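You operate a simulated robot arm through the tools that you are given. There is no shell and no other tool. Be economical: measure what you need, move in short steps, check, and stop when the job is done.

The job below is to be done with a simulated robot arm. You get a single attempt, and the scene is never put back.

Task
Seal the pump and pull at least 22 inches of vacuum on the intake gauge.
Fine: black handle in, pump drain shut, intake cap tight; hold the primer button till the needle is there. Leave the other controls as they are.
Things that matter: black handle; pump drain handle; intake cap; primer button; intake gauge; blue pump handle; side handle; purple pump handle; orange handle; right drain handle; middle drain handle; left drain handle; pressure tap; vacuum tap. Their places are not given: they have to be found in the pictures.

It is judged by the outcome, as a careful person would: the job done as asked, and still so three seconds after it is handed in. It fails if anything else is knocked over, pushed out of place, dropped, spilled or broken. Lids that push on must go on centred and level and be pressed home; caps that screw on are set level and turned clockwise until they are tight.

Robot
A 6-joint arm with a two-finger parallel gripper, fixed in place. Base frame: the origin is at the foot of the arm, x ahead of it, y to its left, z up. Readings come in m, rad, newtons and seconds.
Its first joint turns from -2.897 to 2.897 rad. Payload 4.1 kg.
Tool frame: the origin (TCP) lies between the finger pads and is the grasp point; the fingertips stand 0.023 m ahead of it; z points along the fingers, y is the line along which they close. The gripper opens to 0.094 m. The fingers are 0.038 m wide and 0.01 m thick; the gripper's body (0.054 by 0.096 m) begins 0.039 m behind the TCP.
Orientation is told as [roll, pitch, yaw] about the base's x, y, z axes, in that order, counted from this pose: with the fingers straight down and closing along the base's y, the tool's x points along the base's -x, its y along +y and its z along -z.

Tools
- The arm moves only by the tool send_rows. Its argument "series" is a list of rows, each an object of numbers (a shift or turn left out is 0, a gripper value left out holds the last): "x", "y", "z": the shift along the base's x, y, z in m; "wx", "wy", "wz": the turn, a rotation vector about the base's x, y, z in rad; "gripper": the closure in counts, from 0 (fully open) to 255 (shut). In form: [{"x": .., "y": .., "z": .., "wx": .., "wy": .., "wz": .., "gripper": ..}, ...]. A call has 1 to 20 rows; each row shifts and turns the commanded pose from where the row before left it. A row lasts 0.2 s, in which the tool goes at most 0.05 m and 0.15 rad; a call with a longer step from one row to the next is refused whole, and so is a gripper value outside its range. Where a pose cannot be reached the arm comes as near as it can. A force on the tool above 60 N (or 10 N above the force at the start of the call, whichever is more), or a blocked arm, ends the call early, and 0.2 s more pass. Each finger travels about 0.045 m/s and halts on what it meets, pressing with about 27 N; the grip force reading is that of the motor and also rises with nothing between the fingers. The clock runs only during rows and for 0.2 s after the last one: add rows that do not move to give the fingers time. It gives the time, the measured TCP pose, the force on the tool (base axes), the opening and the grip force at its end, in the units of the frame above (readings bear some noise).
- Cameras (640 x 400 px; columns grow to the right, rows downward): "scene" is fixed at [0.0508, 0.5015, 1.6484]; the picture's right is [-0.69, -0.72, 0.00], its down [-0.67, 0.64, -0.37] and it looks along [0.27, -0.25, -0.93] (base axes); focal length 214 px, centre (320, 200). "wrist" rides on the gripper at [-0.039, 0, -0.044] in the tool frame; the picture's right is [0.00, -1.00, 0.00], its down [0.97, 0.00, -0.24] and it looks along [0.24, 0.00, 0.97] (tool axes); focal length 218 px, centre (320, 200).
- get_image(camera): a new picture of that camera. The clock stands still meanwhile.
- raise_lower(by): slides the trunk up (or, below 0, down) by that many m; the arm rides with it, the base frame stays. It gives what a move gives, with no picture.
- measure_at(camera, pixels): for up to 12 pixels [column, row] of the newest picture of that camera ("zoom" is the newest enlarged one), the place [x, y, z] in the base frame of the surface seen there, good to about 0.002 m. The clock stands still meanwhile.
- inspect(camera, box): a new picture of the part [left, top, right, bottom] of that camera's present view, enlarged. The clock stands still meanwhile.
- sign_off(): hands the job in; it is judged then, once.

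Work in short steps. Measure before you move; look again where a grasp or a placing could have gone wrong, and mend it. You have 80 turns and 34 pictures in all, those below and enlarged ones among them. Open the gripper and draw the arm clear of the work before you hand the job in, unless the task says otherwise; then end with one line.

The tools are called as a command line: name --argument value ..., lists and objects as JSON in quotes. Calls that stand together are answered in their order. send_rows: Moves the arm, as the interface text tells. Its arguments: {"type":"object","properties":{"series":{"type":"array","items":{"type":"object","properties":{"x":{"type":"number"},"y":{"type":"number"},"z":{"type":"number"},"wx":{"type":"number"},"wy":{"type":"number"},"wz":{"type":"number"},"gripper":{"type":"number"}}}}},"required":["series"]} The other tools are called the same way: raise_lower (by) slides the trunk up or down; get_image (camera) takes a picture; measure_at (camera, pixels) gives the place of the surface under pixels of a picture; inspect (camera, box) takes an enlarged picture of a part of a camera's view; sign_off () hands the job in.

At the start:

```text
clock: 0.0
tool_pos: [0.2128, 0.2093, 1.386]
tcp_rot: [0.0, 0.0, 0.001]
ft_force: [-0.1, 0.8, -0.2]
width: 0.0941
grasp_force: 0.1
trunk travel left (down, up): [-0.525, 0.065]
```

scene: 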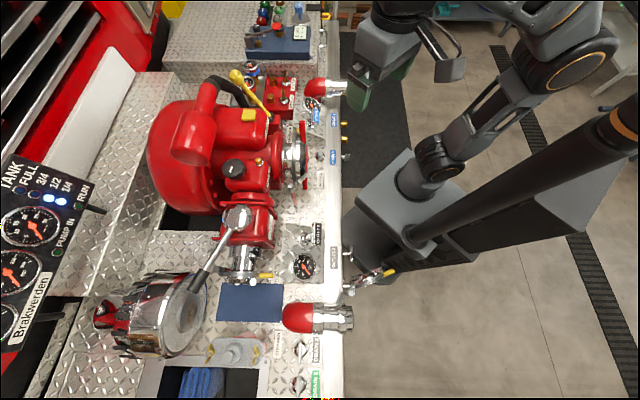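
wrist: 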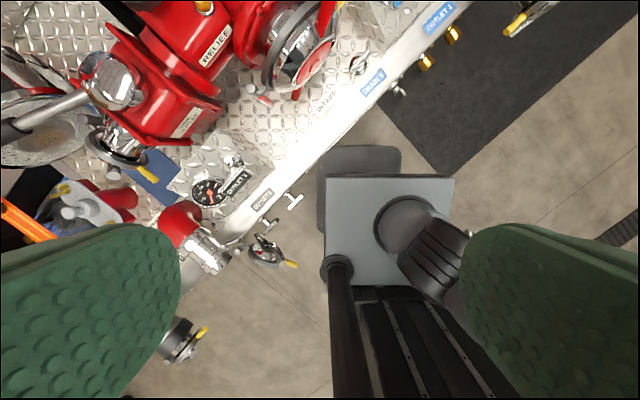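

The scene shows a fire-truck pump panel, with the working area at about columns 80-350. I enlarge parts of it to find the labels and controls.

inspect --camera "scene" --box '[200, 60, 360, 160]'

inspect --camera "scene" --box '[200, 160, 360, 260]'

inspect --camera "scene" --box '[200, 230, 400, 400]'

inspect --camera "wrist" --box '[140, 0, 460, 300]'

```text
4.00 times, centred on (280, 110) of scene
```

zoom: 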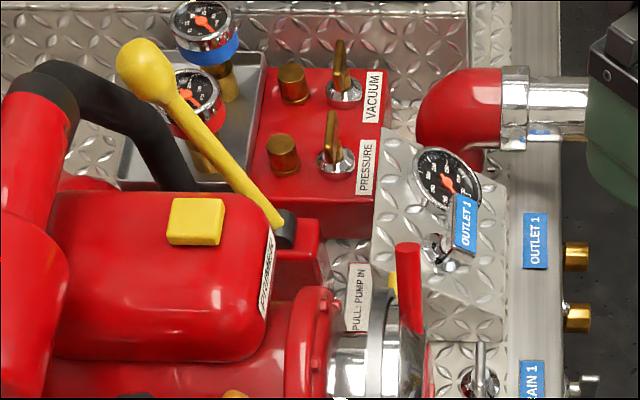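

```text
4.00 times, centred on (280, 210) of scene
```

zoom: 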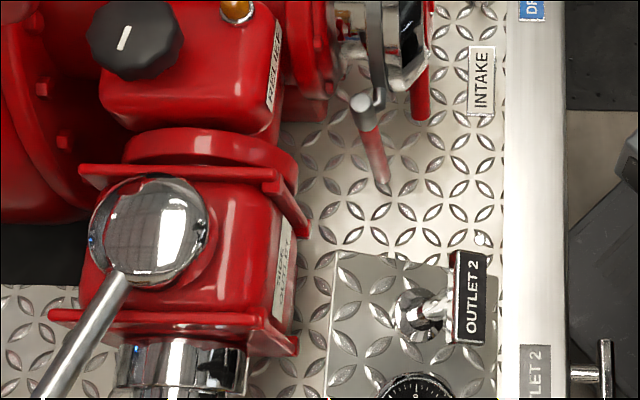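

```text
2.35 times, centred on (300, 315) of scene
```

zoom: 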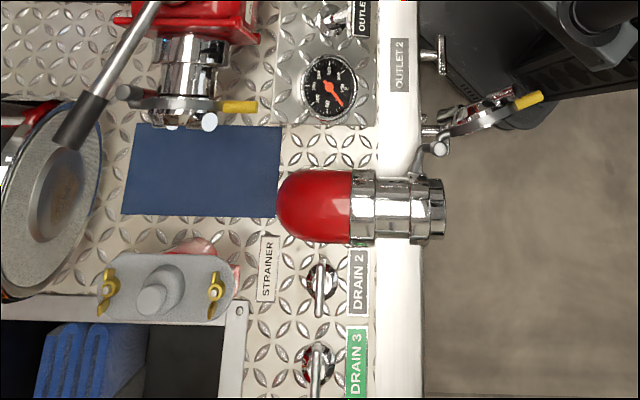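

```text
1.33 times, centred on (300, 150) of wrist
```

zoom: 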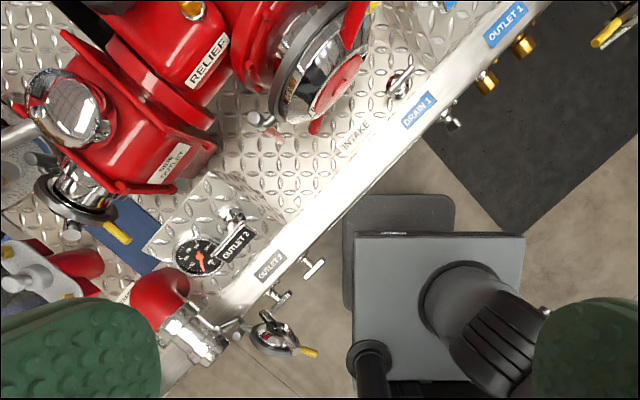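

The pump body, intake with cap (about (297,158)), gauges and labels are visible. I measure a number of these points.

measure_at --camera "scene" --pixels '[[303, 150], [290, 183], [304, 130], [289, 133], [238, 77], [272, 116], [318, 100], [320, 180], [232, 169], [248, 115], [236, 218], [198, 284]]'

measure_at --camera "scene" --pixels '[[312, 105], [252, 72], [250, 88], [286, 80], [284, 98], [303, 265], [347, 252], [387, 272], [300, 350], [243, 350], [320, 155], [345, 155]]'

inspect --camera "scene" --box '[255, 110, 351, 200]'

```text
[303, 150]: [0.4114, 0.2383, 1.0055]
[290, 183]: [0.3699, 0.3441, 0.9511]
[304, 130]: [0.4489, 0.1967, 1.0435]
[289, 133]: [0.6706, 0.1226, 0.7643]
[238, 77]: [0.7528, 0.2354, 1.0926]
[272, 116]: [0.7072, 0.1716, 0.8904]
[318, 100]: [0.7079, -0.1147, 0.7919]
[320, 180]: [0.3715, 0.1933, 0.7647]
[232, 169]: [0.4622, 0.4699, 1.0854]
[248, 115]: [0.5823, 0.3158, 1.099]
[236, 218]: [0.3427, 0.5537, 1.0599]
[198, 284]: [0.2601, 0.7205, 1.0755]
```

```text
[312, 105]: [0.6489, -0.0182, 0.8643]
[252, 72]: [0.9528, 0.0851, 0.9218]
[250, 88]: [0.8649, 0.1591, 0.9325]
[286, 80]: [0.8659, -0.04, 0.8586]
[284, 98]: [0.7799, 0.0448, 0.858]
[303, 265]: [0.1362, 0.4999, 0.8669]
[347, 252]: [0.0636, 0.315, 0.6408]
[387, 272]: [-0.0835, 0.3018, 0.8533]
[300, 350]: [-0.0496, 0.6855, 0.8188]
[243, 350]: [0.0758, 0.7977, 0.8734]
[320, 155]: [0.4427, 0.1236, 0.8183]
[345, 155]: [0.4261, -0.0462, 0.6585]
```

```text
4.44 times, centred on (303, 155) of scene
```

zoom: 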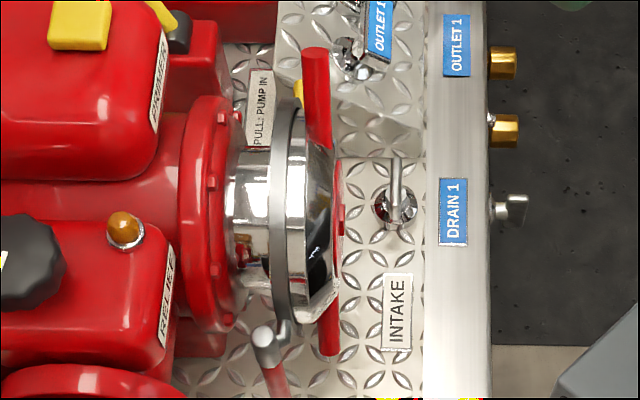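

The yellow primer button is at (248,115), the label "PULL: PUMP IN" at (289,133), the intake cap with its red bar at (303,155). I turn the tool toward the panel so the wrist camera can see the panel's front.

send_rows --series '[{"wz": 0.131}, {"wz": 0.131}, {"wz": 0.131}, {"wz": 0.131}, {"wz": 0.131}, {"wz": 0.13}, {"wx": 0.0926, "wy": -0.0926}, {"wx": 0.0926, "wy": -0.0926}, {"wx": 0.0926, "wy": -0.0926}, {"wx": 0.0926, "wy": -0.0926}, {"wx": 0.0926, "wy": -0.0926}, {"wx": 0.0926, "wy": -0.0926}]'

get_image --camera "wrist"

```text
clock: 2.6
tool_pos: [0.2114, 0.2086, 1.3873]
tcp_rot: [0.001, -0.789, 0.787]
ft_force: [0.2, 0.1, 0.8]
width: 0.094
grasp_force: 0.0
trunk travel left (down, up): [-0.525, 0.065]
```

```text
26 pictures are left
```

wrist: 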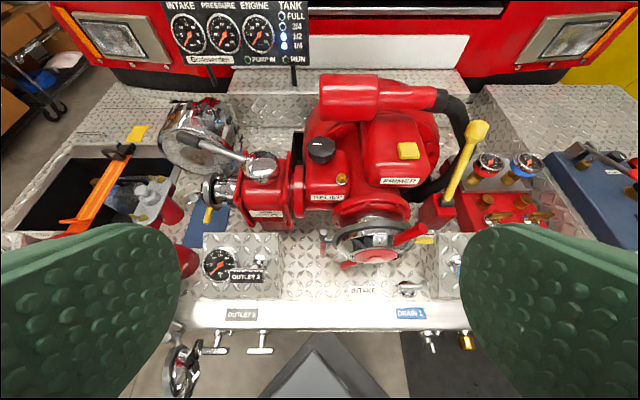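

This view shows the dash with the INTAKE gauge at (188,35) and the pump front. I enlarge the left, centre, right and dash areas.

inspect --camera "wrist" --box '[290, 70, 490, 195]'

inspect --camera "wrist" --box '[280, 190, 480, 330]'

inspect --camera "wrist" --box '[160, 0, 320, 100]'

inspect --camera "wrist" --box '[150, 120, 310, 220]'

```text
3.20 times, centred on (390, 132) of wrist
```

zoom: 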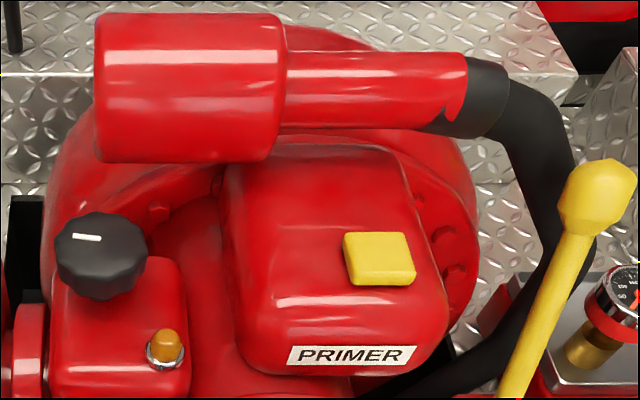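

```text
2.86 times, centred on (380, 260) of wrist
```

zoom: 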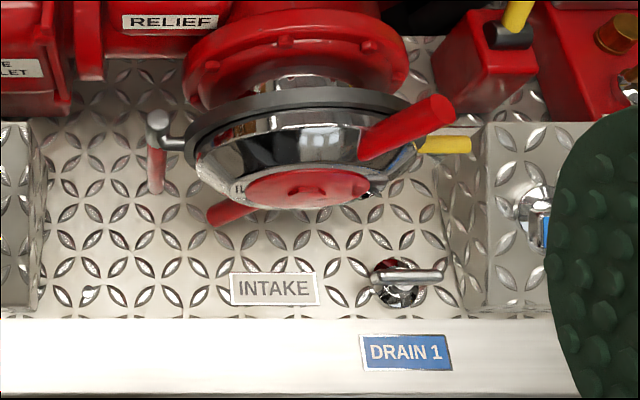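

```text
4.00 times, centred on (240, 50) of wrist
```

zoom: 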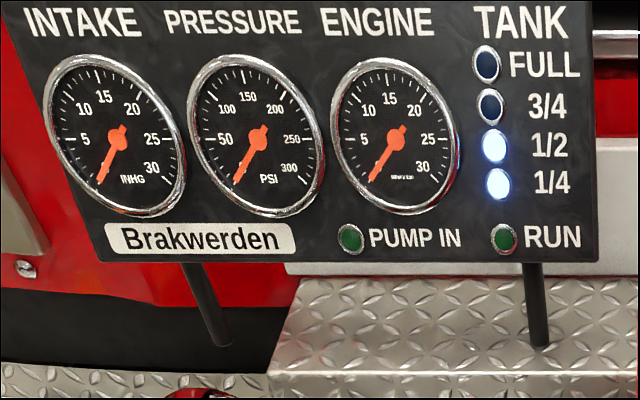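

```text
4.00 times, centred on (230, 170) of wrist
```

zoom: 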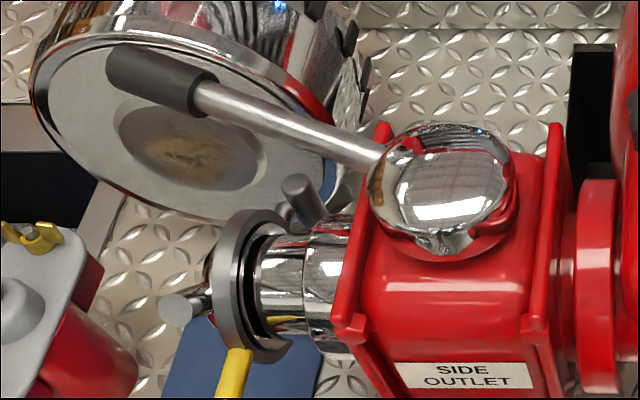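

The dash intake gauge reads 0, and the lever with the black grip is the SIDE OUTLET handle. The OUTLET 1 (blue) and OUTLET 2 (black) labels sit on pull handles. I move left along the edge to see the outlet 2 handle and the T-handles under the edge.

send_rows --series '[{"x": -0.03, "y": 0.01, "z": -0.02}, {"x": -0.03, "y": 0.01, "z": -0.02}, {"x": -0.03, "y": 0.01, "z": -0.02}, {"x": -0.03, "y": 0.01, "z": -0.02}, {"x": -0.02, "y": 0.01, "z": -0.02}]'

get_image --camera "wrist"

```text
clock: 3.8
tool_pos: [0.092, 0.2519, 1.3101]
tcp_rot: [0.106, -0.808, 0.637]
ft_force: [0.1, 0.1, -0.1]
width: 0.094
grasp_force: 0.0
trunk travel left (down, up): [-0.525, 0.065]
```

```text
21 pictures are left
```

wrist: 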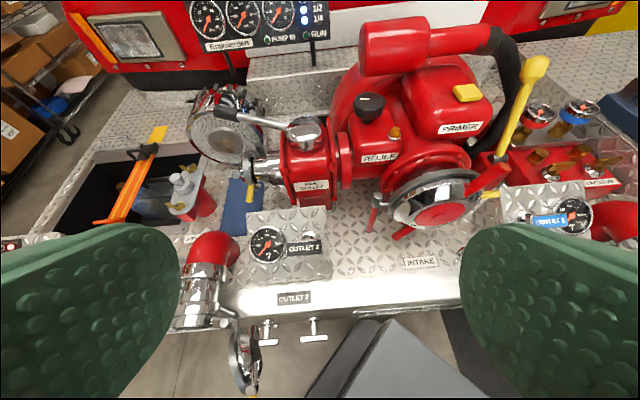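

The handles under the edge are at (265,340) and (313,335), and the outlet 2 pull is at (308,240). I enlarge both, and also the intake and outlet 1 side.

inspect --camera "wrist" --box '[200, 220, 360, 400]'

inspect --camera "wrist" --box '[350, 150, 600, 300]'

```text
2.22 times, centred on (280, 310) of wrist
```

zoom: 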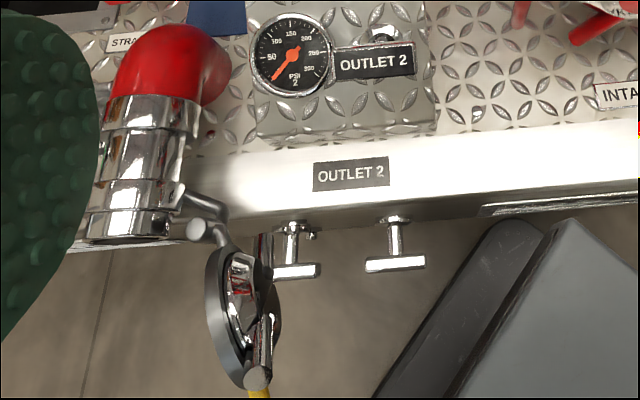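

```text
2.56 times, centred on (475, 225) of wrist
```

zoom: 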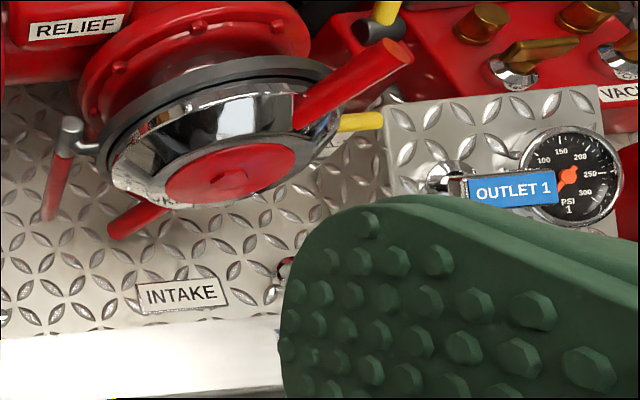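

Outlet 2's black plate stands further out on its rod than outlet 1's blue one, so it looks pulled. The two T-handles below the edge need a label. I step back out and lower the trunk for a closer look at the intake and edge.

send_rows --series '[{"x": 0.03, "y": -0.03}, {"x": 0.03, "y": -0.03}, {"x": 0.03, "y": -0.03}]'

raise_lower --by -0.2

get_image --camera "wrist"

```text
clock: 4.6
tool_pos: [0.1602, 0.1692, 1.2875]
tcp_rot: [-0.001, -0.787, 0.788]
ft_force: [-0.5, -0.6, 0.8]
width: 0.0943
grasp_force: 0.1
trunk travel left (down, up): [-0.525, 0.065]
```

```text
clock: 6.8
tool_pos: [0.1622, 0.1689, 1.0872]
tcp_rot: [0.0, -0.787, 0.789]
ft_force: [-0.5, 0.0, -0.3]
width: 0.094
grasp_force: 0.0
trunk travel left (down, up): [-0.325, 0.265]
```

```text
18 pictures are left
```

wrist: 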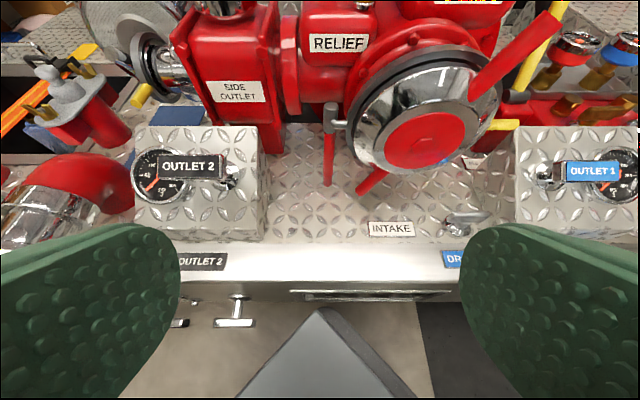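

Clear view: cap with red bar at (425,140), red vertical rod at (328,150), OUTLET 2 pull at (220,170), T-handle at (235,320). I measure these.

measure_at --camera "wrist" --pixels '[[545, 33], [490, 85], [372, 182], [427, 140], [330, 115], [328, 180], [215, 166], [232, 176], [200, 166], [238, 322], [237, 300], [205, 215]]'

measure_at --camera "wrist" --pixels '[[185, 160], [215, 155], [250, 180], [546, 173], [595, 170], [570, 170], [520, 240], [468, 217], [182, 323], [400, 112], [460, 112], [530, 210]]'

inspect --camera "wrist" --box '[300, 0, 560, 200]'

```text
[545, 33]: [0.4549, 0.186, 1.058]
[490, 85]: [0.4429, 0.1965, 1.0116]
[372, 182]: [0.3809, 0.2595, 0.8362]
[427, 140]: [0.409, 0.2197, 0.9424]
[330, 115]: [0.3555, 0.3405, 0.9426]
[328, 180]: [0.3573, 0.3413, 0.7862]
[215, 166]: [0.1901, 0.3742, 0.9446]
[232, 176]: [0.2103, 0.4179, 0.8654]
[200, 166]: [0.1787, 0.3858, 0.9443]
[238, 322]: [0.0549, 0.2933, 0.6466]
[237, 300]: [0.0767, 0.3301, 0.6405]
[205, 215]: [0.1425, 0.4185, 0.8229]
```

```text
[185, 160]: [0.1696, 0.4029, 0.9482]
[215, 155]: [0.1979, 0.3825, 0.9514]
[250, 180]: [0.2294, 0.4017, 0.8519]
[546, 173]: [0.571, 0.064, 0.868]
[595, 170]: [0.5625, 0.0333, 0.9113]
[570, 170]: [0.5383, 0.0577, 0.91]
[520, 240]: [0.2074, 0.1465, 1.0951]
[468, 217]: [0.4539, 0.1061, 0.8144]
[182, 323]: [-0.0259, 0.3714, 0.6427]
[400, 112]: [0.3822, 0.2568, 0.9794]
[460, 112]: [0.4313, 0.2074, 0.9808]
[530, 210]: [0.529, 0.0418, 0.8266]
```

```text
2.00 times, centred on (430, 100) of wrist
```

zoom: 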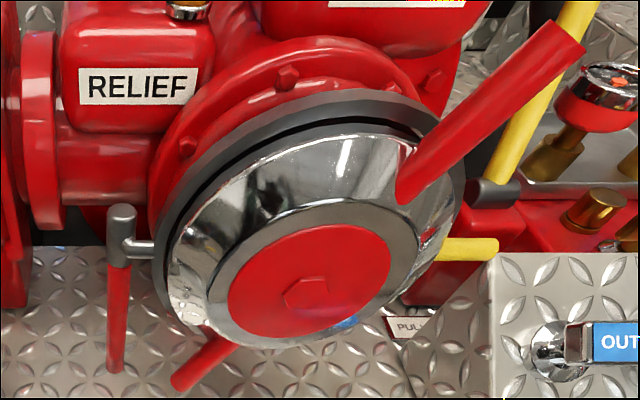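

The black plate (centre about (0.175,0.39,0.945)) stands 0.086 m off its block face, while the blue one stands 0.047 m off, so the black handle is about 0.04 m out. The push direction matches the present tool axis. I close the gripper and line up in front of the plate.

send_rows --series '[{"gripper": 255}, {"gripper": 255}, {"gripper": 255}, {"gripper": 255}, {"gripper": 255, "x": -0.0027, "y": 0.0389, "z": -0.0209}, {"x": -0.0027, "y": 0.0389, "z": -0.0209}, {"x": -0.0027, "y": 0.0389, "z": -0.0209}, {"x": -0.0027, "y": 0.0389, "z": -0.0209}, {"x": -0.0027, "y": 0.0389, "z": -0.0209}, {}]'

get_image --camera "wrist"

```text
clock: 9.0
tool_pos: [0.1488, 0.365, 0.9838]
tcp_rot: [0.001, -0.789, 0.785]
ft_force: [0.3, 0.5, -0.1]
width: 0.0
grasp_force: 27.3
trunk travel left (down, up): [-0.325, 0.265]
```

```text
16 pictures are left
```

wrist: 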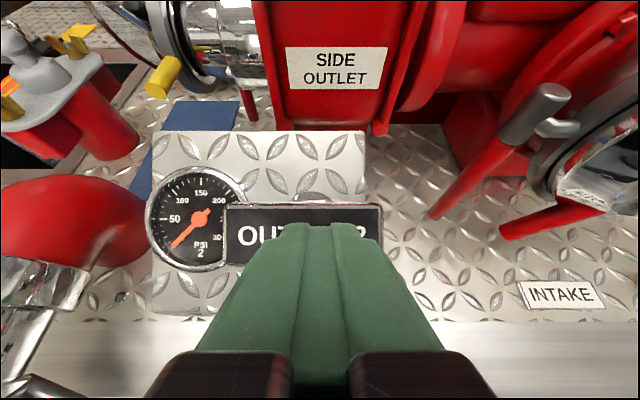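

The closed fingers (330,230) sit slightly right of the plate's centre (303,234). I measure the plate to fix the offset.

measure_at --camera "wrist" --pixels '[[230, 210], [377, 210], [230, 260], [377, 235], [305, 212], [300, 148]]'

```text
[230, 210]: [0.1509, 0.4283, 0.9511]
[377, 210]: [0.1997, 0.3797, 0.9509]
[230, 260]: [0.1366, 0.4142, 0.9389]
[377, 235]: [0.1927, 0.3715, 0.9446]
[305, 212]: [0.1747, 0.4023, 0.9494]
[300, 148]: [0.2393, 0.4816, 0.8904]
```

The plate face is tilted 31° from horizontal, so the push direction is (0.364,0.364,-0.857), with about 0.040 m of travel. I turn the tool to match, centre on (0.168,0.397,0.945), and push in small rows.

send_rows --series '[{"wx": -0.087, "wy": 0.087, "x": 0.0018, "y": 0.008}, {"wx": -0.087, "wy": 0.087, "x": 0.0018, "y": 0.008, "z": -0.002}, {}, {"x": 0.0036, "y": 0.0036, "z": -0.0086}, {"x": 0.0036, "y": 0.0036, "z": -0.0086}, {"x": 0.0036, "y": 0.0036, "z": -0.0086}, {"x": 0.0036, "y": 0.0036, "z": -0.0086}, {"x": 0.0036, "y": 0.0036, "z": -0.0086}, {}]'

```text
clock: 11.0
tool_pos: [0.1704, 0.3969, 0.9372]
tcp_rot: [-0.002, -0.538, 0.787]
ft_force: [-0.4, 0.3, 0.5]
width: 0.0
grasp_force: 26.9
trunk travel left (down, up): [-0.325, 0.265]
```

The tip should now be about 0.03 m past where the plate was, with hardly any force. I push on about 0.012 m.

send_rows --series '[{"x": 0.0018, "y": 0.0018, "z": -0.0043}, {"x": 0.0018, "y": 0.0018, "z": -0.0043}, {"x": 0.0015, "y": 0.0015, "z": -0.0034}, {}]'

get_image --camera "wrist"

```text
clock: 12.0
tool_pos: [0.1739, 0.4026, 0.9274]
tcp_rot: [0.003, -0.543, 0.785]
ft_force: [-0.4, -5.2, 19.2]
width: 0.0001
grasp_force: 26.7
trunk travel left (down, up): [-0.325, 0.265]
```

```text
15 pictures are left
```

wrist: 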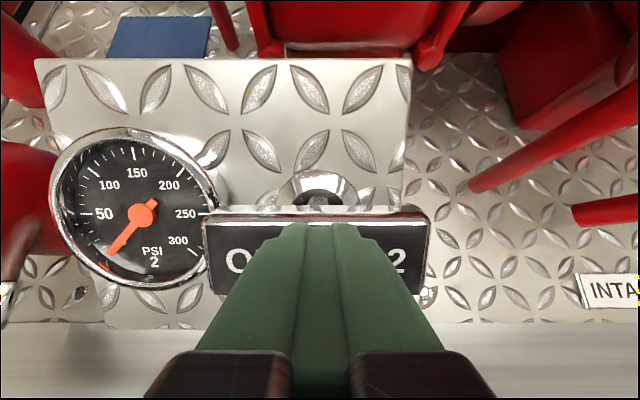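

The tip is at the same height as the blue plate's (0.562 against 0.564) and the force reads 19 N, so the handle is at its stop. I add a small nudge and then retreat outward.

send_rows --series '[{"x": 0.001, "y": 0.001, "z": -0.0025}, {}, {"x": -0.012, "y": -0.012, "z": 0.028}, {"x": -0.018, "y": -0.018, "z": 0.04}, {"y": -0.045, "z": 0.01}, {"y": -0.045, "z": 0.01}, {"y": -0.045}, {"y": -0.045}]'

get_image --camera "wrist"

```text
clock: 13.8
tool_pos: [0.1464, 0.1948, 1.0115]
tcp_rot: [-0.001, -0.541, 0.786]
ft_force: [-0.2, 0.6, -0.8]
width: 0.0
grasp_force: 27.2
trunk travel left (down, up): [-0.325, 0.265]
```

```text
14 pictures are left
```

wrist: 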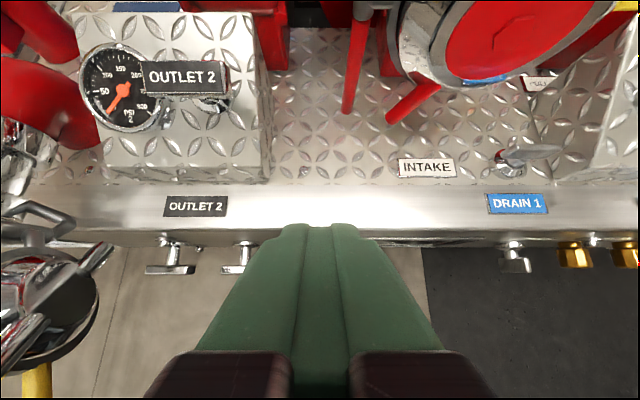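

The black plate now sits at the block like the blue one. The T-handles below the edge are at (170,265) and (240,260), and there is a butterfly at (515,262). To see the front face and any labels there, I swing to the robot's right, face back along the edge, and lower.

send_rows --series '[{"x": 0.0116, "y": -0.0383, "wz": 0.13}, {"x": 0.0116, "y": -0.0383, "wz": 0.13}, {"x": 0.0116, "y": -0.0383, "wz": 0.13}, {"x": 0.0116, "y": -0.0383, "wz": 0.13}, {"x": 0.0116, "y": -0.0383, "wz": 0.13}, {"x": 0.0116, "y": -0.0383, "wz": 0.13}, {"x": 0.0116, "y": -0.0383, "wz": 0.13}, {"x": 0.0116, "y": -0.0383, "wz": 0.13}, {"x": 0.0116, "y": -0.0383, "wz": 0.13}, {"wx": 0.115, "wy": 0.049}, {"wx": 0.115, "wy": 0.049}, {"wx": 0.115, "wy": 0.049}, {"wx": 0.115, "wy": 0.049}, {}]'

raise_lower --by -0.2

get_image --camera "wrist"

```text
clock: 14.6
tool_pos: [0.0909, 0.1412, 1.0139]
tcp_rot: [0.052, -0.54, 1.728]
ft_force: [0.8, 0.6, 0.5]
width: 0.0
grasp_force: 26.8
trunk travel left (down, up): [-0.325, 0.265]
stopped in row 3: the arm was blocked; the commanded pose is now the measured one
```

```text
clock: 16.7
tool_pos: [0.0986, 0.1362, 0.8147]
tcp_rot: [0.065, -0.549, 1.731]
ft_force: [-0.3, 0.6, -0.2]
width: 0.0
grasp_force: 27.4
trunk travel left (down, up): [-0.125, 0.465]
```

```text
13 pictures are left
```

wrist: 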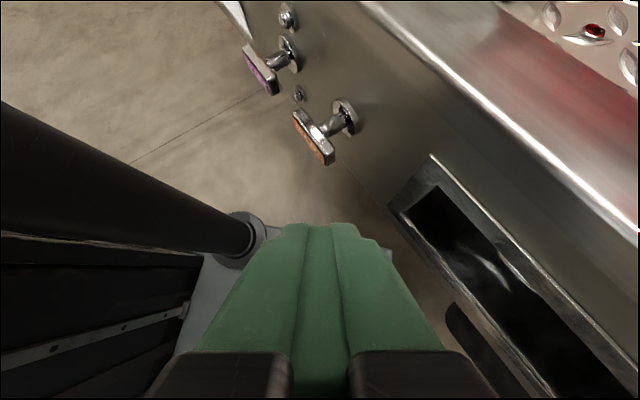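

The T-handles carry purple and orange faces, so they are the purple and orange handles, to be left alone. The pump drain must be further right, and the butterfly under DRAIN 1 is unread, so I turn to look along the edge to the right.

send_rows --series '[{"wz": -0.15, "x": 0.005, "y": -0.005}, {"wz": -0.15, "x": 0.005, "y": -0.01}, {"wz": -0.15, "x": 0.01, "y": -0.015}, {"wz": -0.15, "x": 0.01, "y": -0.015}, {"wz": -0.15, "x": 0.01, "y": -0.015}, {"wz": -0.15, "x": 0.01, "y": -0.015}, {"wz": -0.15, "x": 0.01, "y": -0.015}, {"wz": -0.15, "x": 0.01, "y": -0.02}, {"wz": -0.15, "x": 0.01, "y": -0.02}, {"wz": -0.15, "x": 0.01, "y": -0.02}, {}]'

get_image --camera "wrist"

```text
clock: 17.6
tool_pos: [0.0942, 0.1149, 0.8107]
tcp_rot: [0.091, -0.52, 1.488]
ft_force: [0.6, -0.2, 1.0]
width: 0.0
grasp_force: 27.0
trunk travel left (down, up): [-0.125, 0.465]
stopped in row 4: the arm was blocked; the commanded pose is now the measured one
```

```text
12 pictures are left
```

wrist: 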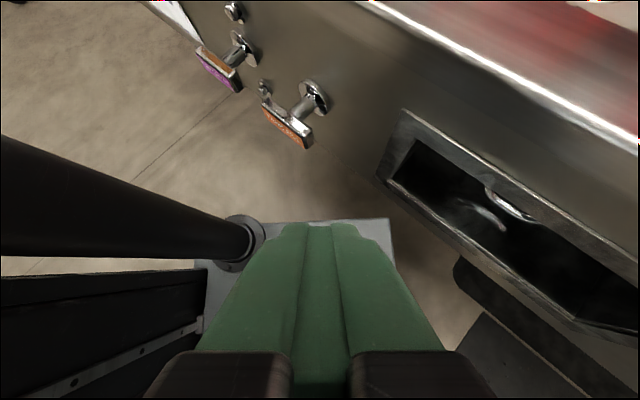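

A recess opens in the front face under INTAKE, and a silver lever sits inside it at (500,205). That is likely the pump drain handle. I measure and enlarge it.

measure_at --camera "wrist" --pixels '[[500, 200], [480, 205], [497, 222], [525, 212], [520, 245], [400, 150], [405, 115], [620, 310], [560, 230], [385, 180], [490, 260], [287, 125]]'

inspect --camera "wrist" --box '[370, 100, 640, 360]'

```text
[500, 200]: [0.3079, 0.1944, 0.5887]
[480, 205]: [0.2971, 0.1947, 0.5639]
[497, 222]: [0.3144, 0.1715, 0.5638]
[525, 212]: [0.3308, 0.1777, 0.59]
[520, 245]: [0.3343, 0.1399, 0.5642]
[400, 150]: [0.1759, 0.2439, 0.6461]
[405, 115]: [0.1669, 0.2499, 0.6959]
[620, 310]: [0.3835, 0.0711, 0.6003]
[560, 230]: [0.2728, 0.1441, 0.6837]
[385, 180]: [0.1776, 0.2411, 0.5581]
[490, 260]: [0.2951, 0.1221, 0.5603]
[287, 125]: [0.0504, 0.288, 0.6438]
```

```text
1.54 times, centred on (505, 230) of wrist
```

zoom: 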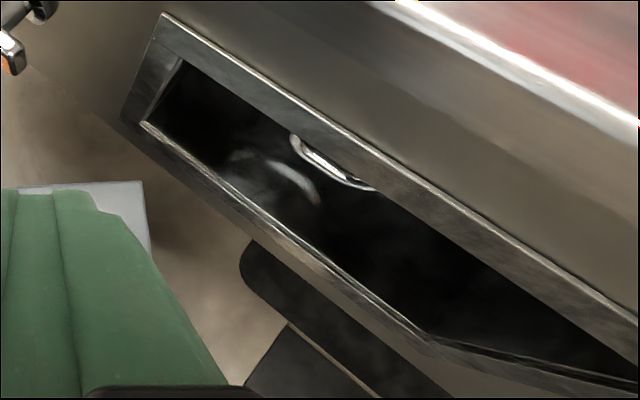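

The lever inside the recess is at about (0.308,0.194,0.59), 0.06 m behind the face. I need to face the recess squarely. First I move outward and up a little to free the arm, then yaw back to face the panel.

send_rows --series '[{"x": 0.02, "z": 0.03}, {"x": 0.02, "z": 0.03}, {"x": 0.02, "z": 0.03}, {"x": 0.02, "z": 0.02}, {"x": 0.02, "y": -0.01}, {"wz": -0.12}, {"wz": -0.12}, {"wz": -0.12}, {"wz": -0.12}, {"wz": -0.12}, {"wz": -0.1}, {}]'

```text
clock: 18.1
tool_pos: [0.0764, 0.1155, 0.8455]
tcp_rot: [0.047, -0.553, 1.781]
ft_force: [0.5, 0.2, -0.3]
width: 0.0
grasp_force: 26.8
trunk travel left (down, up): [-0.125, 0.465]
stopped in row 2: the arm was blocked; the commanded pose is now the measured one
```

The arm is near its own axis and stalls. I move radially outward in y and up instead, with no turn.

send_rows --series '[{"y": 0.015, "z": 0.02}, {"y": 0.02, "z": 0.02}, {"y": 0.02, "z": 0.02}, {"y": 0.02, "z": 0.02}, {}]'

```text
clock: 19.3
tool_pos: [0.0717, 0.1997, 0.9271]
tcp_rot: [0.047, -0.536, 1.768]
ft_force: [0.5, 0.6, -1.1]
width: 0.0001
grasp_force: 27.1
trunk travel left (down, up): [-0.125, 0.465]
```

The arm moves freely again. I yaw back toward the panel while moving to about (0.2,0.17).

send_rows --series '[{"wz": -0.1}, {"wz": -0.1, "x": 0.01}, {"wz": -0.1, "x": 0.015}, {"wz": -0.1, "x": 0.015}, {"wz": -0.1, "x": 0.015}, {"wz": -0.1, "x": 0.02}, {"wz": -0.1, "x": 0.02}, {"wz": -0.1, "x": 0.02}, {"wz": -0.1, "x": 0.015, "y": -0.02}, {"wz": -0.08, "y": -0.02}, {}]'

```text
clock: 21.7
tool_pos: [0.2077, 0.1563, 0.9238]
tcp_rot: [0.055, -0.529, 0.787]
ft_force: [0.3, 0.0, 0.7]
width: 0.0001
grasp_force: 26.7
trunk travel left (down, up): [-0.125, 0.465]
```

Now facing the panel again. I pitch up to 60° while shifting to about (0.212,0.10), then lower the trunk and open the gripper for a clear view.

send_rows --series '[{"y": -0.02}, {"y": -0.02}, {"y": -0.015, "wx": 0.0884, "wy": -0.0884}, {"wx": 0.0884, "wy": -0.0884}, {"wx": 0.0884, "wy": -0.0884}, {"wx": 0.0884, "wy": -0.0884}, {}]'

raise_lower --by -0.12

```text
clock: 22.3
tool_pos: [0.1854, 0.1538, 0.9196]
tcp_rot: [0.072, -0.502, 1.019]
ft_force: [0.9, -1.6, 0.5]
width: 0.0
grasp_force: 26.6
trunk travel left (down, up): [-0.125, 0.465]
stopped in row 3: the arm was blocked; the commanded pose is now the measured one
```

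```text
clock: 23.8
tool_pos: [0.1807, 0.1526, 0.8016]
tcp_rot: [0.07, -0.509, 1.024]
ft_force: [0.7, -0.4, 0.2]
width: 0.0
grasp_force: 27.1
trunk travel left (down, up): [-0.005, 0.585]
```

The arm stalls close to its axis, so I keep the wrist further out. I raise the trunk, move outward over the edge, and then swing to the right-hand side.

raise_lower --by 0.17

send_rows --series '[{"x": 0.02, "y": 0.015}, {"x": 0.025, "y": 0.01}, {"x": 0.03, "y": -0.01}, {"x": 0.03, "y": -0.02}, {"x": 0.03, "y": -0.025}, {"x": 0.02, "y": -0.035}, {"y": -0.04}, {"y": -0.04}, {"y": -0.04}, {"y": -0.04}, {"y": -0.02}, {}]'

```text
clock: 25.8
tool_pos: [0.1796, 0.1476, 0.9732]
tcp_rot: [0.068, -0.517, 1.02]
ft_force: [-0.4, -0.2, 0.3]
width: 0.0
grasp_force: 26.8
trunk travel left (down, up): [-0.175, 0.415]
```

```text
clock: 26.6
tool_pos: [0.1961, 0.2002, 0.9836]
tcp_rot: [0.041, -0.544, 1.253]
ft_force: [-0.6, -3.7, 0.0]
width: 0.0
grasp_force: 26.6
trunk travel left (down, up): [-0.175, 0.415]
stopped in row 4: the arm was blocked; the commanded pose is now the measured one
```

It stalls again at small radius. I raise the trunk more, go further out to a larger radius with small steps, and only then swing right.

raise_lower --by 0.22

send_rows --series '[{"x": 0.015, "y": 0.015}, {"x": 0.02, "y": 0.02}, {"x": 0.02, "y": 0.02}, {"x": 0.02, "y": 0.015}, {}, {}]'

send_rows --series '[{"x": 0.01, "y": -0.02}, {"x": 0.01, "y": -0.02}, {"x": 0.012, "y": -0.025}, {"x": 0.012, "y": -0.025}, {"x": 0.012, "y": -0.03}, {"x": 0.01, "y": -0.03}, {"x": 0.005, "y": -0.03}, {"y": -0.03}, {"y": -0.03}, {"y": -0.03}, {"y": -0.03}, {"y": -0.03}, {"y": -0.03}, {}]'

```text
clock: 28.9
tool_pos: [0.1959, 0.2035, 1.2]
tcp_rot: [0.038, -0.541, 1.253]
ft_force: [-0.9, -0.4, -0.3]
width: 0.0001
grasp_force: 26.7
trunk travel left (down, up): [-0.395, 0.195]
```

```text
clock: 30.3
tool_pos: [0.2703, 0.2728, 1.2004]
tcp_rot: [0.039, -0.54, 1.251]
ft_force: [0.0, 0.5, 0.2]
width: 0.0
grasp_force: 26.7
trunk travel left (down, up): [-0.395, 0.195]
```

```text
clock: 33.3
tool_pos: [0.3418, -0.0879, 1.201]
tcp_rot: [0.038, -0.54, 1.253]
ft_force: [1.0, -0.6, -0.5]
width: 0.0
grasp_force: 26.4
trunk travel left (down, up): [-0.395, 0.195]
```

That worked: the arm is at (0.342,-0.088). I pitch up to about 60°, lower the trunk, and come to face the recess from the right.

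send_rows --series '[{"wx": 0.119, "wy": -0.039}, {"wx": 0.119, "wy": -0.039}, {"wx": 0.119, "wy": -0.039}, {"wx": 0.119, "wy": -0.039}, {}]'

raise_lower --by -0.38

send_rows --series '[{"x": -0.012, "y": 0.017, "z": -0.02}, {"x": -0.012, "y": 0.017, "z": -0.02}, {"x": -0.012, "y": 0.017, "z": -0.02}, {"x": -0.012, "y": 0.017, "z": -0.02}, {"x": -0.012, "y": 0.017, "z": -0.02}, {"x": -0.012, "y": 0.017, "z": -0.01}, {}]'

get_image --camera "wrist"

```text
clock: 34.5
tool_pos: [0.341, -0.0865, 1.2016]
tcp_rot: [0.04, -1.043, 1.253]
ft_force: [0.2, -0.3, -0.1]
width: 0.0
grasp_force: 27.0
trunk travel left (down, up): [-0.395, 0.195]
```

```text
clock: 38.2
tool_pos: [0.3428, -0.0868, 0.8208]
tcp_rot: [0.04, -1.041, 1.254]
ft_force: [0.2, 0.3, -0.7]
width: 0.0001
grasp_force: 26.9
trunk travel left (down, up): [-0.015, 0.575]
```

```text
clock: 39.8
tool_pos: [0.2689, 0.0159, 0.7075]
tcp_rot: [0.039, -1.042, 1.251]
ft_force: [-0.2, 0.2, 0.6]
width: 0.0
grasp_force: 27.0
trunk travel left (down, up): [-0.015, 0.575]
```

```text
10 pictures are left
```

wrist: 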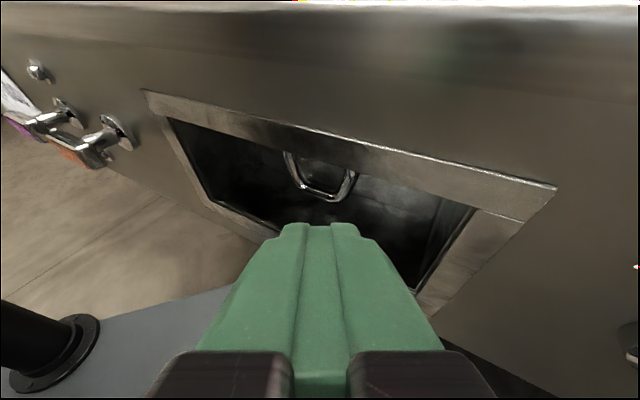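

A D-shaped chrome handle is in the recess at (290-355,150-200). I measure it, its root and the recess's back and frame.

measure_at --camera "wrist" --pixels '[[322, 194], [300, 185], [345, 193], [288, 157], [353, 178], [355, 190], [250, 160], [400, 200], [330, 170], [320, 133], [320, 145], [540, 190]]'

inspect --camera "wrist" --box '[230, 110, 430, 230]'

```text
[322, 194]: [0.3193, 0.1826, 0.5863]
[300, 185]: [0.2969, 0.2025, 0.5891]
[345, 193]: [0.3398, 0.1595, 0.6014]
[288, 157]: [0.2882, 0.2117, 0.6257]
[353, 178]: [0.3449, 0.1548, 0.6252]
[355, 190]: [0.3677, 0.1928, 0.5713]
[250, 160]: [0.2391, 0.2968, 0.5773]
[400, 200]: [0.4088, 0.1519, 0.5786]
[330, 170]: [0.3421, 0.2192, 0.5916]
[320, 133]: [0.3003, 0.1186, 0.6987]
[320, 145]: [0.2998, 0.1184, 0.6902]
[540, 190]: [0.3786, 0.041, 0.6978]
```

```text
3.20 times, centred on (330, 170) of wrist
```

zoom: 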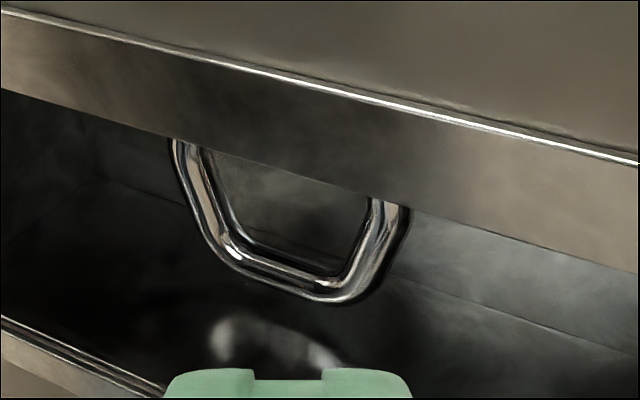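

The handle hangs in a vertical plane at n≈0.354, bottom at z≈0.586, and its root is hidden behind the frame's top. I go lower and pitch nearer to horizontal to see how it is mounted.

send_rows --series '[{"wx": 0.095, "wy": -0.0315, "z": -0.02}, {"wx": 0.095, "wy": -0.0315, "z": -0.02}, {"wx": 0.095, "wy": -0.0315, "z": -0.02}, {"wx": 0.095, "wy": -0.0315, "z": -0.02}, {"z": -0.01}, {}]'

inspect --camera "wrist" --box '[160, 60, 480, 260]'

```text
clock: 41.2
tool_pos: [0.2877, -0.0009, 0.6294]
tcp_rot: [0.037, -1.442, 1.256]
ft_force: [0.3, -0.4, 0.3]
width: 0.0
grasp_force: 27.3
out of reach, approached as far as the arm can: row 3, 4, 5
trunk travel left (down, up): [-0.015, 0.575]
```

```text
2.00 times, centred on (320, 160) of wrist
```

zoom: 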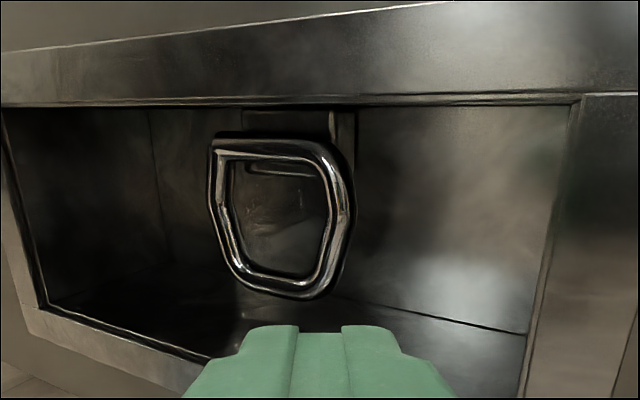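

The handle is a closed D loop in front of a back plate. I measure the loop's top and bottom, and the plate behind.

measure_at --camera "zoom" --pixels '[[260, 143], [300, 155], [216, 200], [338, 200], [280, 284], [280, 215], [270, 165], [340, 140], [450, 200], [180, 200], [290, 120], [280, 178]]'

inspect --camera "wrist" --box '[250, 100, 360, 220]'

```text
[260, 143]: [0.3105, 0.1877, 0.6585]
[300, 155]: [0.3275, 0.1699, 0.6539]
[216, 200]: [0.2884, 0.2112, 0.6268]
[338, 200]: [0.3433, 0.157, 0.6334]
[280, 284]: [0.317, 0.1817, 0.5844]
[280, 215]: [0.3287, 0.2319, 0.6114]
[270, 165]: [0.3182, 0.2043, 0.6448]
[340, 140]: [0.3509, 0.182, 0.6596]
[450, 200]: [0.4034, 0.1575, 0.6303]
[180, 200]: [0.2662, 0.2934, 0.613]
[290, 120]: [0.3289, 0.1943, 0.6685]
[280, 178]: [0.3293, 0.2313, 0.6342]
```

```text
3.33 times, centred on (305, 160) of wrist
```

zoom: 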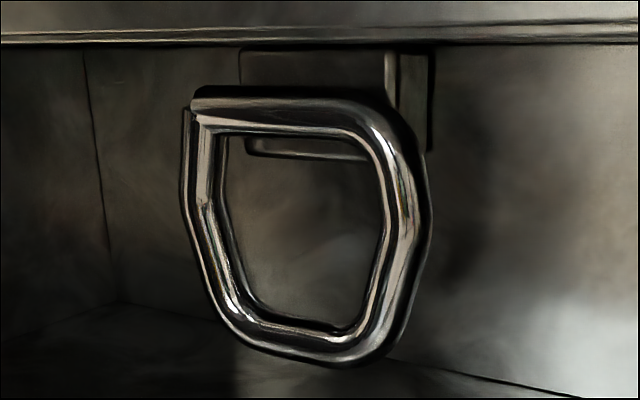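

The loop's top bar is at about (0.318,0.180,0.656), 0.016 m in front of a bracket, which looks like a pull-out handle standing out. I bring the closed fingers just in front of the top bar at z≈0.64.

send_rows --series '[{"y": 0.02, "z": 0.0255}, {"x": 0.002, "y": 0.025}, {"x": 0.002, "y": 0.03}, {"x": 0.001, "y": 0.03}, {}]'

get_image --camera "wrist"

```text
clock: 42.1
tool_pos: [0.3166, 0.0693, 0.6699]
tcp_rot: [0.053, -1.437, 1.24]
ft_force: [-27.3, -46.1, 1.3]
width: 0.0
grasp_force: 27.2
out of reach, approached as far as the arm can: row 1, 2, 3, 4
trunk travel left (down, up): [-0.015, 0.575]
stopped in row 4: the force on the tool passed its limit (the readings are from after the stop); the commanded pose is now the measured one
```

```text
6 pictures are left
```

wrist: 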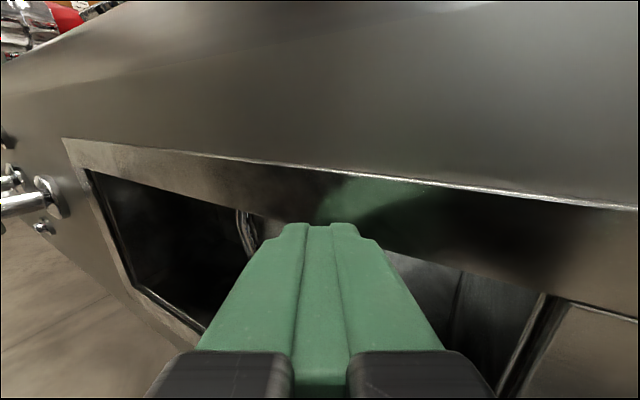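

The arm could not hold a horizontal tool that low and touched the upper frame (force 53 N). I back off, pitch down to 65° and lower so that the closed fingers can enter the recess toward the loop's lower bar at z≈0.597.

send_rows --series '[{"x": -0.008, "y": -0.027}, {"x": -0.01, "y": -0.03}, {"wx": -0.142, "wy": 0.049}, {"wx": -0.142, "wy": 0.049}, {}]'

raise_lower --by -0.015

send_rows --series '[{"z": -0.02}, {"z": -0.02}, {"z": -0.008}, {}]'

```text
clock: 43.3
tool_pos: [0.302, 0.0152, 0.67]
tcp_rot: [0.054, -1.133, 1.237]
ft_force: [-0.3, -0.3, 0.6]
width: 0.0
grasp_force: 27.0
trunk travel left (down, up): [-0.015, 0.575]
```

```text
clock: 44.0
tool_pos: [0.3015, 0.0154, 0.6556]
tcp_rot: [0.054, -1.136, 1.235]
ft_force: [-0.8, -0.8, -1.0]
width: 0.0
grasp_force: 26.6
trunk travel left (down, up): [0.0, 0.59]
```

```text
clock: 45.0
tool_pos: [0.3001, 0.0147, 0.607]
tcp_rot: [0.053, -1.135, 1.238]
ft_force: [0.0, -0.2, -0.1]
width: 0.0
grasp_force: 27.2
trunk travel left (down, up): [0.0, 0.59]
```

The pose is fully reached. I move in to just before the loop.

send_rows --series '[{"x": -0.012, "y": 0.02}, {"x": -0.01, "y": 0.03}, {"x": -0.005, "y": 0.03}, {"y": 0.029}, {}]'

get_image --camera "wrist"

```text
clock: 46.2
tool_pos: [0.3124, 0.1068, 0.6335]
tcp_rot: [0.059, -1.133, 1.239]
ft_force: [0.3, -0.2, -0.4]
width: 0.0001
grasp_force: 27.2
out of reach, approached as far as the arm can: row 1, 2, 3, 4
trunk travel left (down, up): [0.0, 0.59]
```

```text
5 pictures are left
```

wrist: 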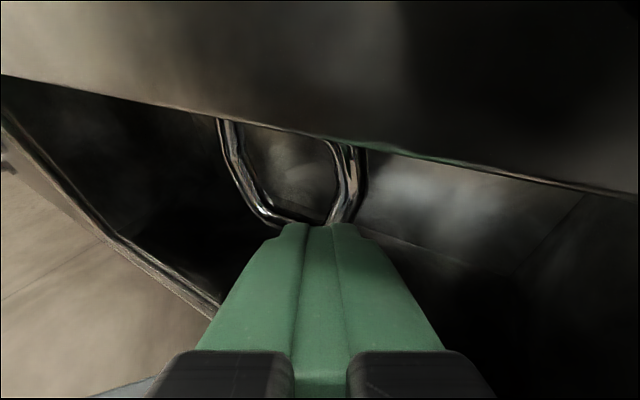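

The arm is limited to about (0.312,0.107,0.634), but the fingertips (330,225) now face the loop's right leg (350,200), whose place is (0.343,0.157,0.627). I push that leg inward in small steps.

send_rows --series '[{"x": 0.025, "y": 0.0, "z": 0.009}, {"x": 0.025, "y": 0.004, "z": 0.009}, {"x": 0.008, "y": 0.004}, {}]'

send_rows --series '[{"x": 0.003, "y": 0.003}, {"x": 0.003, "y": 0.003}, {"x": 0.003, "y": 0.003}, {}]'

```text
clock: 46.6
tool_pos: [0.3292, 0.1072, 0.6306]
tcp_rot: [0.117, -1.118, 1.19]
ft_force: [-2.9, -4.3, -8.5]
width: 0.0
grasp_force: 26.9
trunk travel left (down, up): [0.0, 0.59]
stopped in row 2: the force on the tool passed its limit (the readings are from after the stop); the commanded pose is now the measured one
```

```text
clock: 47.1
tool_pos: [0.3301, 0.1076, 0.6311]
tcp_rot: [0.121, -1.119, 1.183]
ft_force: [-31.7, -46.2, 2.3]
width: 0.0
grasp_force: 27.3
trunk travel left (down, up): [0.0, 0.59]
stopped in row 2: the force on the tool passed its limit (the readings are from after the stop); the commanded pose is now the measured one
```

The blockage comes from the gripper body's right corner meeting the recess frame; the loop itself is 0.02 m further in. The reach limit looks like the arm folded too tight at low trunk, so I back out, raise the trunk, and let the arm reach down instead.

send_rows --series '[{"x": -0.008, "y": -0.027}, {"x": -0.01, "y": -0.03}, {"x": -0.01, "y": -0.03}, {}]'

raise_lower --by 0.28

send_rows --series '[{"z": -0.04}, {"z": -0.04}, {"z": -0.04}, {"z": -0.04}, {"z": -0.04}, {"z": -0.04}, {}]'

```text
clock: 48.1
tool_pos: [0.3025, 0.0239, 0.6304]
tcp_rot: [0.123, -1.117, 1.185]
ft_force: [0.2, 0.6, -0.4]
width: 0.0001
grasp_force: 27.1
trunk travel left (down, up): [0.0, 0.59]
```

```text
clock: 50.9
tool_pos: [0.3022, 0.0244, 0.9113]
tcp_rot: [0.122, -1.117, 1.185]
ft_force: [-0.1, 0.5, -0.3]
width: 0.0
grasp_force: 27.1
trunk travel left (down, up): [-0.28, 0.31]
```

```text
clock: 52.5
tool_pos: [0.3189, 0.0131, 0.6777]
tcp_rot: [0.131, -1.114, 1.177]
ft_force: [1.3, 0.7, -0.4]
width: 0.0
grasp_force: 27.3
out of reach, approached as far as the arm can: row 2, 3, 6
trunk travel left (down, up): [-0.28, 0.31]
```

It is closer but still marginal at the end. I try more trunk height with the arm reaching down further.

raise_lower --by 0.2

send_rows --series '[{"z": -0.04}, {"z": -0.04}, {"z": -0.04}, {"z": -0.04}, {"z": -0.04}, {"z": -0.02}, {}]'

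```text
clock: 54.7
tool_pos: [0.3176, 0.0147, 0.8792]
tcp_rot: [0.133, -1.112, 1.176]
ft_force: [0.0, 0.1, -0.4]
width: 0.0
grasp_force: 26.6
trunk travel left (down, up): [-0.48, 0.11]
```

```text
clock: 56.3
tool_pos: [0.4008, -0.0366, 0.7195]
tcp_rot: [0.147, -1.112, 1.168]
ft_force: [0.1, -0.1, 0.2]
width: 0.0001
grasp_force: 27.1
out of reach, approached as far as the arm can: row 1, 2, 3, 4, 5, 6
trunk travel left (down, up): [-0.48, 0.11]
```

Raising made it worse, so the lowest trunk position was better. With the tool angled more along the edge (about 80°) the wrist stays far enough out there. I lift the arm clear, lower the trunk fully and stage on that line.

send_rows --series '[{"z": 0.042}, {"z": 0.042}, {"z": 0.042}, {"z": 0.042}, {"z": 0.042}, {"z": 0.042}, {"z": 0.042}, {"z": 0.042}, {"z": 0.042, "x": -0.013, "y": 0.01}, {"z": 0.038, "x": -0.013, "y": 0.011, "wz": 0.085}, {}, {}]'

raise_lower --by -0.48

```text
clock: 58.9
tool_pos: [0.3762, -0.0157, 1.1361]
tcp_rot: [0.134, -1.113, 1.263]
ft_force: [0.1, 0.0, -0.5]
width: 0.0001
grasp_force: 27.0
trunk travel left (down, up): [-0.48, 0.11]
```

```text
refused: -0.48 is not a number from -0.4 to 0.4
```

The refusal was only the step size. Commands run from the measured pose, so I correct to the staging point and lower in two parts.

send_rows --series '[{"x": -0.028, "y": 0.017, "z": -0.017}, {"x": -0.028, "y": 0.017, "z": -0.017}, {"x": -0.028, "y": 0.017, "z": -0.017}, {}]'

raise_lower --by -0.3

raise_lower --by -0.18

```text
clock: 59.9
tool_pos: [0.2939, 0.0347, 1.0842]
tcp_rot: [0.131, -1.114, 1.263]
ft_force: [0.1, 1.4, 0.1]
width: 0.0
grasp_force: 27.5
trunk travel left (down, up): [-0.48, 0.11]
```

```text
clock: 62.9
tool_pos: [0.2935, 0.0346, 0.7855]
tcp_rot: [0.132, -1.113, 1.264]
ft_force: [-0.3, 0.1, -0.9]
width: 0.0
grasp_force: 26.8
trunk travel left (down, up): [-0.18, 0.41]
```

```text
clock: 64.9
tool_pos: [0.2934, 0.0345, 0.606]
tcp_rot: [0.131, -1.113, 1.262]
ft_force: [0.0, 0.0, -0.5]
width: 0.0
grasp_force: 26.7
trunk travel left (down, up): [0.0, 0.59]
```

Staged at (0.293,0.035,0.606). I move in along the tool's horizontal heading, keeping height.

send_rows --series '[{"x": 0.004, "y": 0.023}, {"x": 0.004, "y": 0.023}, {"x": 0.004, "y": 0.023}, {"x": 0.003, "y": 0.02}, {}]'

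```text
clock: 66.1
tool_pos: [0.3108, 0.1228, 0.6074]
tcp_rot: [0.133, -1.114, 1.262]
ft_force: [1.0, -0.7, 0.0]
width: 0.0
grasp_force: 27.0
out of reach, approached as far as the arm can: row 4
trunk travel left (down, up): [0.0, 0.59]
```

Nearly full depth: the tip is at n≈0.324, t≈0.12, z≈0.597, and the loop is at n≈0.354. I push inward in small steps, slightly leftward.

send_rows --series '[{"x": 0.003, "y": 0.006}, {"x": 0.003, "y": 0.006}, {"x": 0.003, "y": 0.006}, {"x": 0.003, "y": 0.006}, {}]'

```text
clock: 67.0
tool_pos: [0.3198, 0.142, 0.6025]
tcp_rot: [0.158, -1.106, 1.239]
ft_force: [-10.5, -19.4, -13.5]
width: 0.0
grasp_force: 26.9
trunk travel left (down, up): [0.0, 0.59]
stopped in row 4: the force on the tool passed its limit (the readings are from after the stop); the commanded pose is now the measured one
```

Force rises with the tip at the loop, and the loop has not yielded inward. I look to check what is touching.

get_image --camera "wrist"

measure_at --camera "wrist" --pixels '[[300, 215], [360, 215], [280, 190], [365, 190], [320, 215], [340, 150], [340, 170], [260, 180], [380, 180], [200, 180], [450, 180], [320, 190]]'

```text
4 pictures are left
```

wrist: 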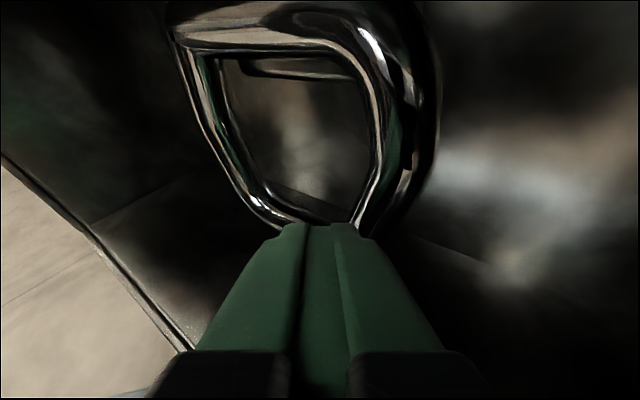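

```text
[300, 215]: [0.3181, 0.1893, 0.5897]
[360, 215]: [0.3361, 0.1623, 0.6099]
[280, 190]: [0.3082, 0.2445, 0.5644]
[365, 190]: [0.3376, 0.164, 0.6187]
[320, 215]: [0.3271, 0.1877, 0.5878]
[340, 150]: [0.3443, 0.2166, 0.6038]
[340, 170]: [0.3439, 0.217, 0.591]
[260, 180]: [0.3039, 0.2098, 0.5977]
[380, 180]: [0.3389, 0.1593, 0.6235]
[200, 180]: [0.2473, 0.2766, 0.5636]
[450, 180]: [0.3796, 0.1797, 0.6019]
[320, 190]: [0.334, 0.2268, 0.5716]
```

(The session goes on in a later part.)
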